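You operate a simulated robot arm through the tools that you are given. There is no shell and no other tool. Be economical: measure what you need, move in short steps, check, and stop when the job is done.

The job below is to be done with a simulated robot arm. You get a single attempt, and the scene is never put back.

## Task
Slide the primer tin along the pipe table top until it stands next to the foot bracket.
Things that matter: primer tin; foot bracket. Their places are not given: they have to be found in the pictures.

It is judged by the outcome, as a careful person would: the job done as asked, and still so three seconds after it is handed in. It fails if anything else is knocked over, pushed out of place, dropped, spilled or broken.

## Robot
A 6-joint arm with a two-finger parallel gripper, fixed in place. Base frame: the origin is at the foot of the arm, x ahead of it, y to its left, z up; the work surface is at about z = 0.85. Units: m, degrees, N and s.
With the tool pointing down near the work surface it reaches from about 0.24 to 0.64 m from the base axis. Its first joint turns from -66.0 to 66.0 degrees. Payload 2.7 kg.
Tool frame: the origin (TCP) lies between the finger pads and is the grasp point; the fingertips stand 0.023 m ahead of it; z points along the fingers, y is the line along which they close. The gripper opens to 0.094 m. The fingers are 0.038 m wide and 0.01 m thick; the gripper's body (0.054 by 0.096 m) begins 0.039 m behind the TCP.
Orientation is that of the tool frame in the base frame, as a unit quaternion [x, y, z, w]. With the fingers straight down and closing along the base's y, the tool's x points along the base's -x, its y along +y and its z along -z.

## Interface
- The arm moves only by the tool apply_moves. Its argument "steps" is a list of rows, each a list of 7 numbers: the shift along the base's x, y, z in m, then the turn, a rotation vector about the base's x, y, z in degrees, then the opening, from 0 (shut) to 1 (fully open). In form: [[dx, dy, dz, ax, ay, az, hand], ...]. A call has 1 to 8 rows; each row shifts and turns the commanded pose from where the row before left it. Rows are played at 5 a second. More than 0.05 m and 8.6 degrees between two rows, or a gripper value outside its range, and nothing of the call is played. A pose out of reach is approached as far as the arm can. The call stops where the force on the tool passes 40 N (or 10 N more than at its start, if that is more) or the arm is blocked; 0.2 s more then pass. The fingers move at their own pace (about 0.045 m/s each) and stop on an object; they squeeze with about 21 N. The grip force told is the motor's: it shows also when the fingers shut on nothing. Time passes only in rows, and 0.2 s behind the last, so rows that do not move let the fingers close. The reply holds the time, the measured pose of the TCP, the force on the tool along the base axes, the opening and the grip force, in the units named above and with some noise.
- Cameras (640 x 400 px; columns grow to the right, rows downward): "scene" is fixed at [0.0865, -0.4388, 1.4183]; the picture's right is [0.66, -0.75, 0.00], its down [-0.33, -0.29, -0.90] and it looks along [0.67, 0.60, -0.44] (base axes); focal length 349 px, centre (320, 200). "wrist" rides on the gripper at [-0.039, 0, -0.044] in the tool frame; the picture's right is [0.00, -1.00, 0.00], its down [0.97, 0.00, -0.24] and it looks along [0.24, 0.00, 0.97] (tool axes); focal length 218 px, centre (320, 200).
- get_image(camera): a new picture of that camera. It takes no simulated time.
- measure_at(camera, pixels): for up to 12 pixels [column, row] of the newest picture of that camera ("zoom" is the newest enlarged one), the place [x, y, z] in the base frame of the surface seen there, good to about 0.003 m. It takes no simulated time.
- enlarge(camera, box): a new picture of the part [left, top, right, bottom] of that camera's present view, enlarged. It takes no simulated time.
- close_job(): hands the job in; it is judged then, once.

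Go step by step. Measure first, check grasps and placings, and put right what went wrong. The budget is 60 turns and 22 pictures, counting those below and the enlarged ones. Unless the task says otherwise, let go and move clear before handing in, and close with one line.

The tools are called after "Call:" as name(argument=value, ...) on one line, values as JSON. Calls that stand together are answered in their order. apply_moves: Moves the arm, as the interface text tells. Its arguments: {"type":"object","properties":{"steps":{"type":"array"}},"required":["steps"]} The other tools are called the same way: get_image (camera) takes a picture; measure_at (camera, pixels) gives the place of the surface under pixels of a picture; enlarge (camera, box) takes an enlarged picture of a part of a camera's view; close_job () hands the job in.

At the start:

```text
t: 0.0
eef_pos: [0.4267, 0.1228, 1.1172]
orientation: [0.0, 1.0, 0.0, 0.001]
contact_force: [-0.6, 0.5, -0.1]
finger_gap: 0.0939
finger_force: 0.0
```

scene: 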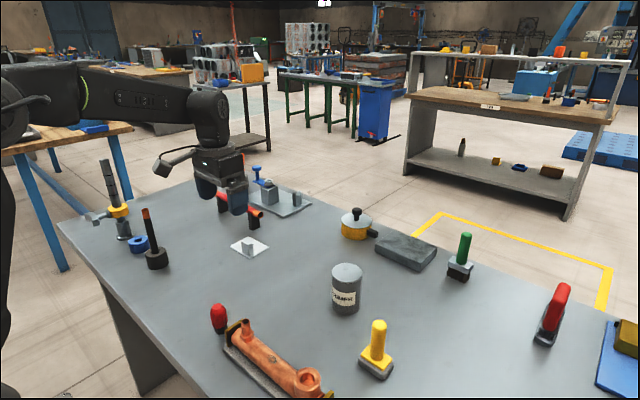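
wrist: 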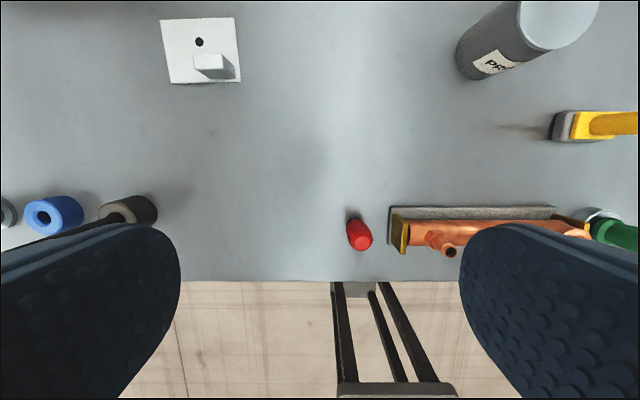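

The primer tin is at scene (346,288). The white plate with a lug at scene (249,246) looks like the foot bracket. I'll take a closer look and measure both.

Call:
enlarge(camera="scene", box=[190, 160, 430, 310])

Call:
measure_at(camera="scene", pixels=[[346, 270], [332, 272], [361, 272], [346, 312], [333, 305], [359, 308], [231, 246], [249, 236], [269, 247], [250, 257], [249, 241], [300, 270]])

Call:
measure_at(camera="wrist", pixels=[[162, 21], [234, 19], [240, 82], [172, 82], [212, 62], [212, 75], [555, 20], [480, 70], [320, 60], [563, 125], [360, 235], [400, 225]])

```text
2.67 times, centred on (310, 235) of scene
```

zoom: 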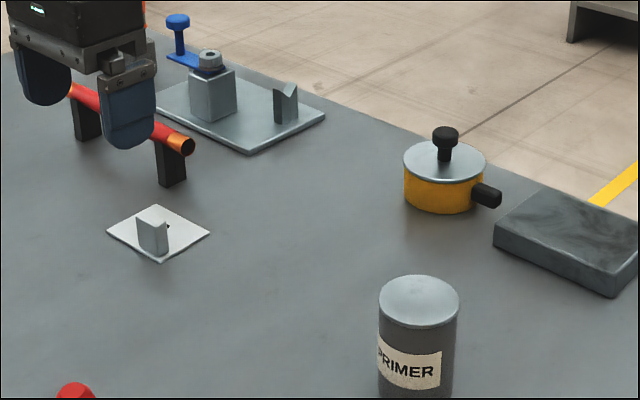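

```text
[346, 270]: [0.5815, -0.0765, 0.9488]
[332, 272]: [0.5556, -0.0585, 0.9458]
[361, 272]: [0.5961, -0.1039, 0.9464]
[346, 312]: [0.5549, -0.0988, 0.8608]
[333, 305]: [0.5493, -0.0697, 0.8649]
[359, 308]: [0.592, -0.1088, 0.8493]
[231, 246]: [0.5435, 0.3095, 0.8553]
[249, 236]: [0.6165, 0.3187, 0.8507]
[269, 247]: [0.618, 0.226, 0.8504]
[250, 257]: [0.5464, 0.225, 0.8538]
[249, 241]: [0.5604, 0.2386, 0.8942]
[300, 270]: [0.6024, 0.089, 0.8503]
```

```text
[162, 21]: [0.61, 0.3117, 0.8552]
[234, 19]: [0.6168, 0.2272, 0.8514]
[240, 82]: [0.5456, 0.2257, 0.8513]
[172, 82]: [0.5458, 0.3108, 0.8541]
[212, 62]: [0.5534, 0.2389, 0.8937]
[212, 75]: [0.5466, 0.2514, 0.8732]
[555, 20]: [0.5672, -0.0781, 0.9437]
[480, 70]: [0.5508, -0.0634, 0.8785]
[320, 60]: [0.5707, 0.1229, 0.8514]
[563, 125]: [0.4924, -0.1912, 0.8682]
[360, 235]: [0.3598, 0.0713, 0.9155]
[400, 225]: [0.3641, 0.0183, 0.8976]
```

The tin is about 0.061 across, centred near (0.58,-0.083), with its top at 0.947. The white plate spans x 0.545–0.617 and y 0.226–0.31. Before committing, I'll check that this is the bracket and measure the neighbours: the red pipe and the gray fixture plate.

Call:
measure_at(camera="zoom", pixels=[[188, 148], [171, 182], [250, 150], [322, 117], [212, 95], [287, 100], [445, 165], [488, 195], [380, 305], [458, 305], [420, 278], [420, 326]])

Call:
enlarge(camera="wrist", box=[130, 0, 290, 100])

Call:
enlarge(camera="scene", box=[80, 140, 320, 290])

```text
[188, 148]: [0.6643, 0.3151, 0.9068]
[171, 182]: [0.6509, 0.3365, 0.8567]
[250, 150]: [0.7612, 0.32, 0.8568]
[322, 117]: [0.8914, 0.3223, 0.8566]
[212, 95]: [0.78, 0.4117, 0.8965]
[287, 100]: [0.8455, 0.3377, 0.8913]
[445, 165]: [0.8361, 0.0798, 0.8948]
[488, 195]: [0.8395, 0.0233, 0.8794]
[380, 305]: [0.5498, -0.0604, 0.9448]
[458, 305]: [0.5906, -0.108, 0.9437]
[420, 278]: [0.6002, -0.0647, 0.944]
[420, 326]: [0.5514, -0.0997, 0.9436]
```

```text
4.00 times, centred on (210, 50) of wrist
```

zoom: 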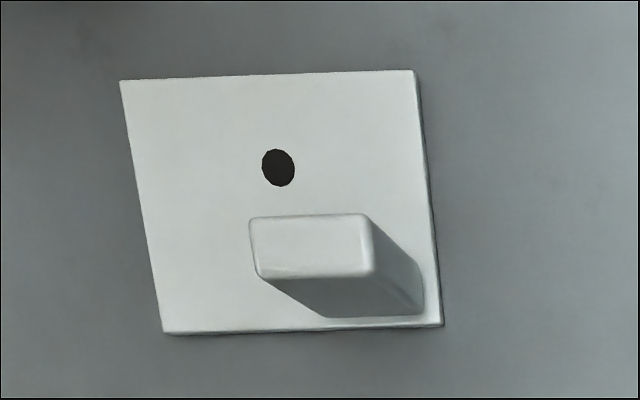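

```text
2.67 times, centred on (200, 215) of scene
```

zoom: 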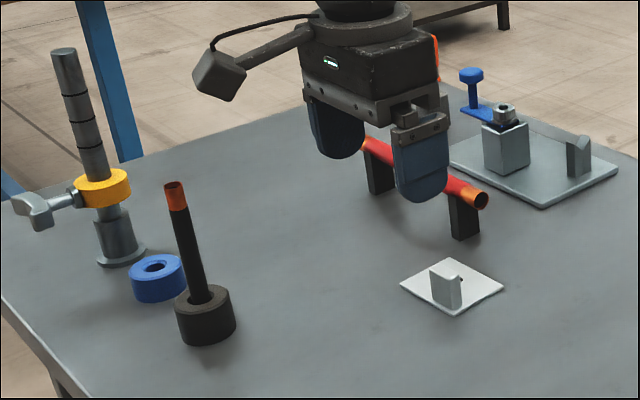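

The white plate with an upright lug and a bolt hole is the foot bracket, and the path to it is clear. The tin's centre is about (0.574,-0.083). I'll turn the gripper 90° so the fingers close along x and don't come between tin and bracket, then move above the tin.

Call:
apply_moves(steps=[[0.0184, -0.0258, -0.007, 0, 0, 8.2, 1], [0.0184, -0.0258, -0.007, 0, 0, 8.2, 1], [0.0184, -0.0258, -0.007, 0, 0, 8.2, 1], [0.0184, -0.0258, -0.007, 0, 0, 8.2, 1], [0.0184, -0.0258, -0.007, 0, 0, 8.2, 1], [0.0184, -0.0258, -0.007, 0, 0, 8.2, 1], [0.0184, -0.0258, -0.007, 0, 0, 8.2, 1], [0.0184, -0.0258, -0.007, 0, 0, 8.2, 1]])

Call:
apply_moves(steps=[[0, 0, 0, 0, 0, 8.2, 1], [0, 0, 0, 0, 0, 8.2, 1], [0, 0, 0, 0, 0, 8, 1], [0, 0, 0, 0, 0, 0, 1]])

Call:
get_image(camera="wrist")

Call:
get_image(camera="scene")

```text
t: 1.8
eef_pos: [0.5745, -0.084, 1.0644]
orientation: [-0.543, 0.84, 0.0, 0.001]
contact_force: [-0.3, 0.3, 0.3]
finger_gap: 0.0939
finger_force: 0.1
```

```text
t: 2.8
eef_pos: [0.5739, -0.0839, 1.0614]
orientation: [0.707, -0.707, 0.0, -0.001]
contact_force: [-0.1, -0.3, 0.0]
finger_gap: 0.094
finger_force: 0.0
```

```text
16 pictures are left
```

wrist: 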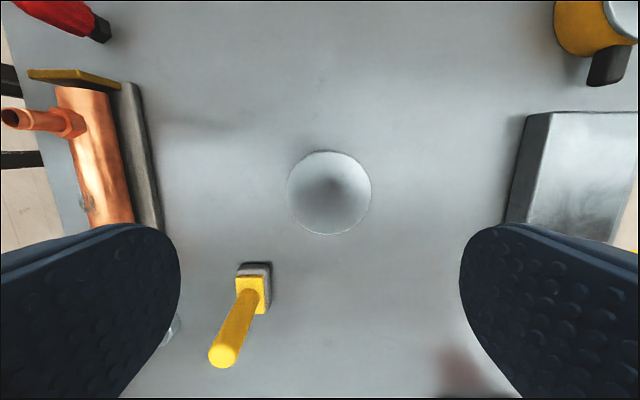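

```text
15 pictures are left
```

scene: 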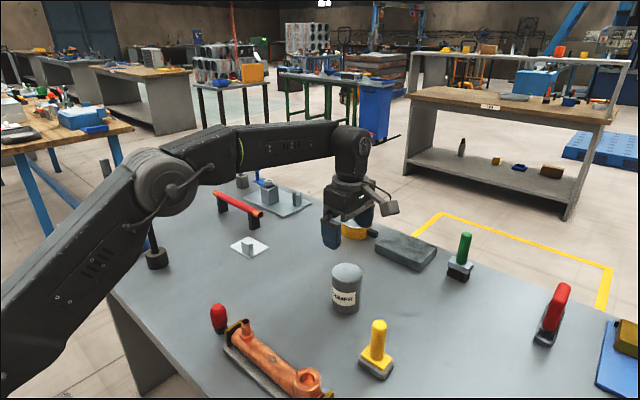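

The tin's lid circle is at wrist (329,193), nearly centred. I'll measure its rim to get the exact centre.

Call:
measure_at(camera="wrist", pixels=[[290, 193], [368, 193], [329, 154], [329, 231], [329, 193]])

```text
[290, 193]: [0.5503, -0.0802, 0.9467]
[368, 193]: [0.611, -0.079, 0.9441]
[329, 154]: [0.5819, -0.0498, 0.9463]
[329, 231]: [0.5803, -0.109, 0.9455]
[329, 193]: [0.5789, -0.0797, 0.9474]
```

The tin's centre is (0.580,-0.079) and its diameter is about 0.063. I'll shift to that point and descend to TCP z≈0.921, which keeps the palm above the lid.

Call:
apply_moves(steps=[[0.0065, 0.0045, -0.02, 0, 0, 0, 1], [0, 0, -0.025, 0, 0, 0, 1], [0, 0, -0.025, 0, 0, 0, 1], [0, 0, -0.025, 0, 0, 0, 1], [0, 0, -0.025, 0, 0, 0, 1], [0, 0, -0.02, 0, 0, 0, 1], [0, 0, 0, 0, 0, 0, 1]])

```text
t: 4.4
eef_pos: [0.5803, -0.0799, 0.9222]
orientation: [0.707, -0.707, -0.001, -0.002]
contact_force: [0.0, 0.0, 0.5]
finger_gap: 0.094
finger_force: 0.1
```

The gripper is in place with no contact, so I'll close on the tin.

Call:
apply_moves(steps=[[0, 0, 0, 0, 0, 0, 0.6], [0, 0, 0, 0, 0, 0, 0.4], [0, 0, 0, 0, 0, 0, 0.4], [0, 0, 0, 0, 0, 0, 0.4]])

Call:
get_image(camera="scene")

```text
t: 5.4
eef_pos: [0.5817, -0.0801, 0.9226]
orientation: [-0.707, 0.707, 0.0, 0.001]
contact_force: [-1.3, -0.8, -0.7]
finger_gap: 0.0623
finger_force: 20.8
```

```text
14 pictures are left
```

scene: 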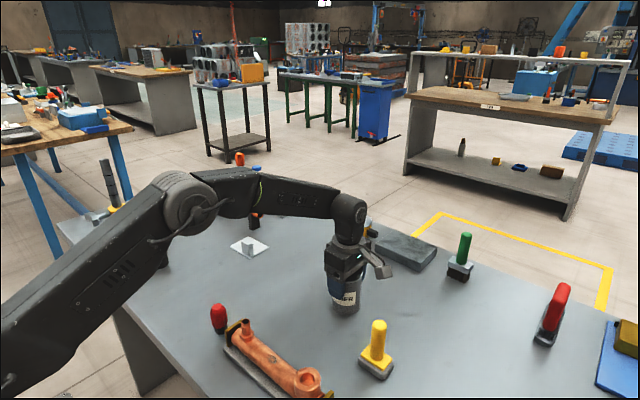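

The tin is held, with a gap of 0.0623 and a grip force of 20.8. I'll slide it in +y along the table, starting slowly.

Call:
apply_moves(steps=[[0, 0.01, 0, 0, 0, 0, 0.4], [0, 0.02, 0, 0, 0, 0, 0.4], [0, 0.02, 0, 0, 0, 0, 0.4], [0, 0.02, 0, 0, 0, 0, 0.4], [0, 0.02, 0, 0, 0, 0, 0.4], [0, 0.02, 0, 0, 0, 0, 0.4], [0, 0.02, 0, 0, 0, 0, 0.4], [0, 0.01, 0, 0, 0, 0, 0.4]])

```text
t: 7.2
eef_pos: [0.58, 0.0593, 0.9231]
orientation: [-0.707, 0.707, 0.0, 0.0]
contact_force: [-0.2, -3.3, 2.5]
finger_gap: 0.0623
finger_force: 20.7
```

The slide is smooth, with only light friction. I'll continue to about y=0.165 and check there.

Call:
apply_moves(steps=[[0, 0.015, 0, 0, 0, 0, 0.4], [0, 0.02, 0, 0, 0, 0, 0.4], [0, 0.02, 0, 0, 0, 0, 0.4], [0, 0.02, 0, 0, 0, 0, 0.4], [0, 0.02, 0, 0, 0, 0, 0.4], [0, 0.01, 0, 0, 0, 0, 0.4], [0, 0, 0, 0, 0, 0, 0.4]])

Call:
enlarge(camera="scene", box=[190, 180, 350, 280])

```text
t: 8.8
eef_pos: [0.5804, 0.1654, 0.921]
orientation: [0.707, -0.707, -0.002, 0.0]
contact_force: [-0.1, 0.5, 0.7]
finger_gap: 0.0587
finger_force: 21.2
```

```text
4.00 times, centred on (270, 230) of scene
```

zoom: 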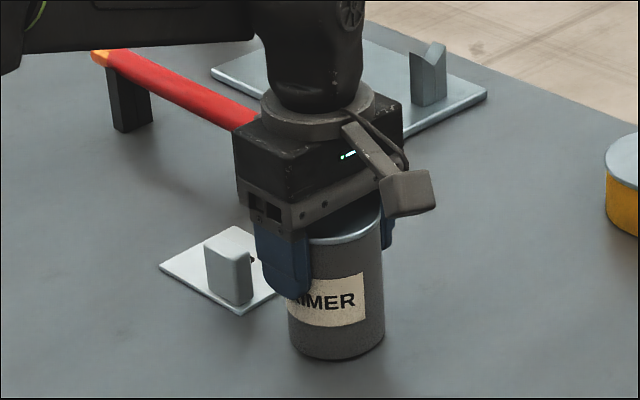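

The gap has narrowed to 0.0587, so the tin has slipped back in the pads and trails the gripper. I'll measure where the tin actually is.

Call:
measure_at(camera="zoom", pixels=[[336, 355], [290, 335], [383, 335], [345, 240], [240, 313], [276, 298], [336, 300], [300, 335], [370, 340]])

```text
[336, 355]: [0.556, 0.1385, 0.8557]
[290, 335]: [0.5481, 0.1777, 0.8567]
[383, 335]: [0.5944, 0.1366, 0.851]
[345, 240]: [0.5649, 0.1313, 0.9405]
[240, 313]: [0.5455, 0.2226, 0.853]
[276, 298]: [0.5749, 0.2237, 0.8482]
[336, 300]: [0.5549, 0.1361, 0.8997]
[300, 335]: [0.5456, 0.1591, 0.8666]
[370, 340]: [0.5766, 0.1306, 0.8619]
```

The tin's centre works out near (0.577,0.161), which doesn't account for the gap change. I'll look through the wrist camera.

Call:
get_image(camera="wrist")

Call:
apply_moves(steps=[[0, 0, 0, 0, 0, 0, 0.4]])

```text
12 pictures are left
```

wrist: 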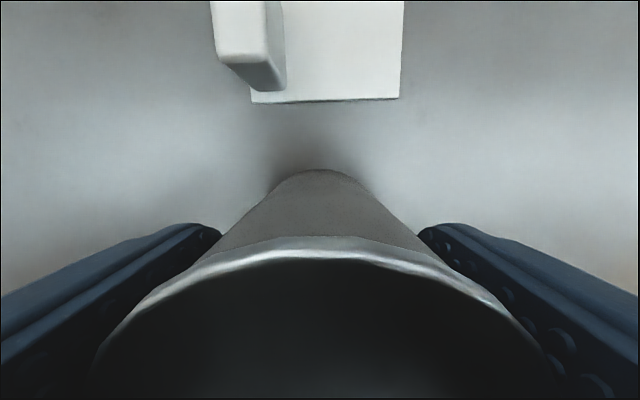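

```text
t: 9.2
eef_pos: [0.5804, 0.1649, 0.9218]
orientation: [0.707, -0.707, -0.001, 0.001]
contact_force: [0.2, -0.3, -0.5]
finger_gap: 0.0591
finger_force: 21.0
```

The tin stands upright, with its front wall at wrist (318,172) and the bracket edge at (325,101). I'll measure the gap between them.

Call:
measure_at(camera="wrist", pixels=[[318, 175], [318, 200], [318, 240], [325, 99], [318, 160]])

```text
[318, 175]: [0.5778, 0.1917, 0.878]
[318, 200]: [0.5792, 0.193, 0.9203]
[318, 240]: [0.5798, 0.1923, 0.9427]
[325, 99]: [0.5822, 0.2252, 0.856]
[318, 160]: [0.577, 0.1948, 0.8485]
```

The tin's front wall is at y≈0.193 and the bracket edge at y≈0.225, a gap of 0.032. I'll slide it another 0.024 slowly.

Call:
apply_moves(steps=[[0, 0.006, 0, 0, 0, 0, 0.4], [0, 0.006, 0, 0, 0, 0, 0.4], [0, 0.006, 0, 0, 0, 0, 0.4], [0, 0.006, 0, 0, 0, 0, 0.4], [0, 0, 0, 0, 0, 0, 0.4], [0, 0, 0, 0, 0, 0, 0.4]])

Call:
get_image(camera="wrist")

Call:
measure_at(camera="wrist", pixels=[[318, 180], [318, 200], [318, 240], [318, 130], [318, 140], [318, 150], [318, 160]])

```text
t: 10.6
eef_pos: [0.5804, 0.1894, 0.9208]
orientation: [0.707, -0.707, -0.001, -0.001]
contact_force: [1.1, 0.2, 0.5]
finger_gap: 0.0592
finger_force: 20.7
```

```text
11 pictures are left
```

wrist: 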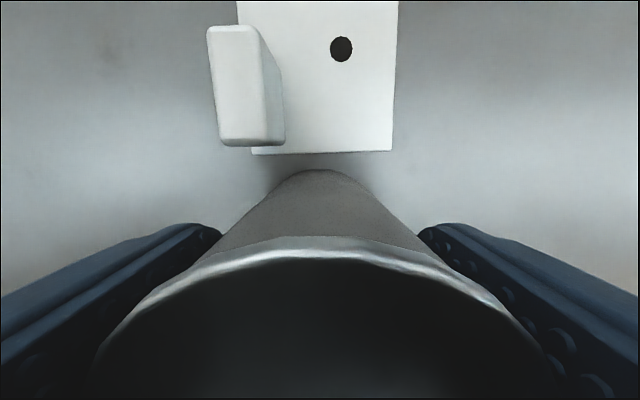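

```text
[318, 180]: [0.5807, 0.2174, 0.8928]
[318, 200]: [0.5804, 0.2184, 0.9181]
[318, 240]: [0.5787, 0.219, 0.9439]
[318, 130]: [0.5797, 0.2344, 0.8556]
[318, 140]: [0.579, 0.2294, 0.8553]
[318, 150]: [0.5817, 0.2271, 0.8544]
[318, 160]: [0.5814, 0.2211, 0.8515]
```

The tin's front wall is now at y≈0.218 and the plate edge at y≈0.226, so they are about 8 mm apart without touching. I'll open the gripper and lift straight up.

Call:
apply_moves(steps=[[0, 0, 0, 0, 0, 0, 0.7], [0, 0, 0, 0, 0, 0, 1], [0, 0, 0, 0, 0, 0, 1], [0, 0, 0, 0, 0, 0, 1]])

Call:
apply_moves(steps=[[0, 0, 0.015, 0, 0, 0, 1], [0, 0, 0.025, 0, 0, 0, 1], [0, 0, 0.03, 0, 0, 0, 1], [0, 0, 0.04, 0, 0, 0, 1], [0, 0, 0.04, 0, 0, 0, 1], [-0.04, -0.03, 0.01, 0, 0, 0, 1], [-0.04, -0.03, 0, 0, 0, 0, 1], [0, 0, 0, 0, 0, 0, 1]])

Call:
get_image(camera="scene")

Call:
get_image(camera="wrist")

```text
t: 11.6
eef_pos: [0.5808, 0.19, 0.9217]
orientation: [0.708, -0.706, -0.001, -0.001]
contact_force: [-0.1, -0.2, -0.1]
finger_gap: 0.0941
finger_force: 0.2
```

```text
refused: row 6 steps farther than a row can; nothing moved
```

```text
10 pictures are left
```

scene: 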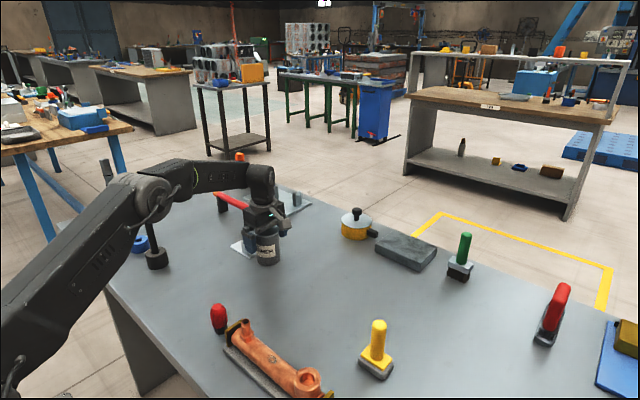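

```text
9 pictures are left
```

wrist: 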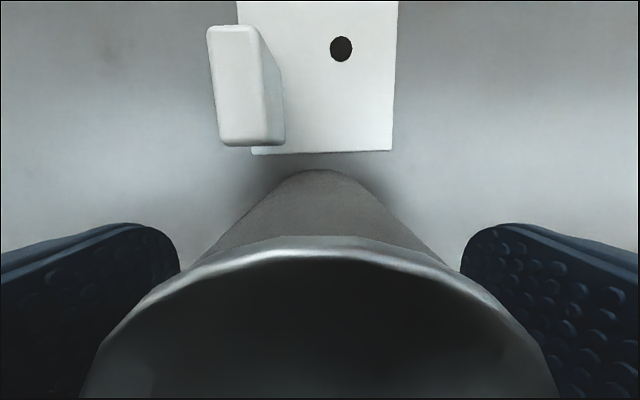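

The fingers are open and the tin hasn't moved. The retreat was refused because one row was too long, so I'll lift with shorter steps.

Call:
apply_moves(steps=[[0, 0, 0.015, 0, 0, 0, 1], [0, 0, 0.025, 0, 0, 0, 1], [0, 0, 0.03, 0, 0, 0, 1], [0, 0, 0.04, 0, 0, 0, 1], [0, 0, 0.04, 0, 0, 0, 1], [-0.03, -0.03, 0, 0, 0, 0, 1], [-0.03, -0.03, 0, 0, 0, 0, 1], [-0.03, -0.03, 0, 0, 0, 0, 1]])

Call:
enlarge(camera="scene", box=[170, 160, 410, 310])

```text
t: 13.4
eef_pos: [0.4903, 0.0992, 1.0731]
orientation: [-0.707, 0.707, 0.0, 0.0]
contact_force: [0.3, 0.8, 0.0]
finger_gap: 0.0941
finger_force: 0.1
```

```text
2.67 times, centred on (290, 235) of scene
```

zoom: 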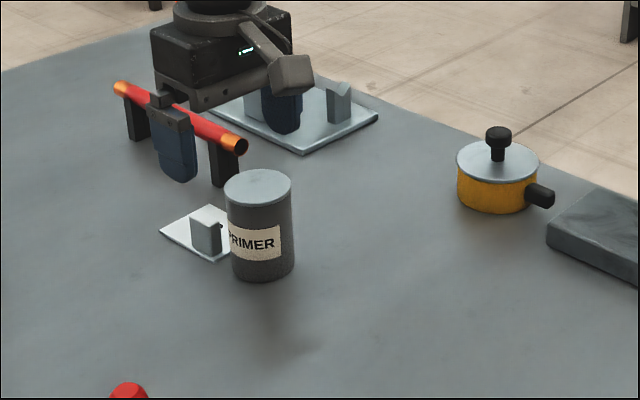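

The tin stands upright beside the bracket, nothing else has moved, and the arm is clear, so I'm handing in.

Call:
close_job()

```text
The job is handed in.
```

The primer tin has been slid along the table and now stands upright about 8 mm from the foot bracket; the gripper is open and clear, and nothing else was disturbed.
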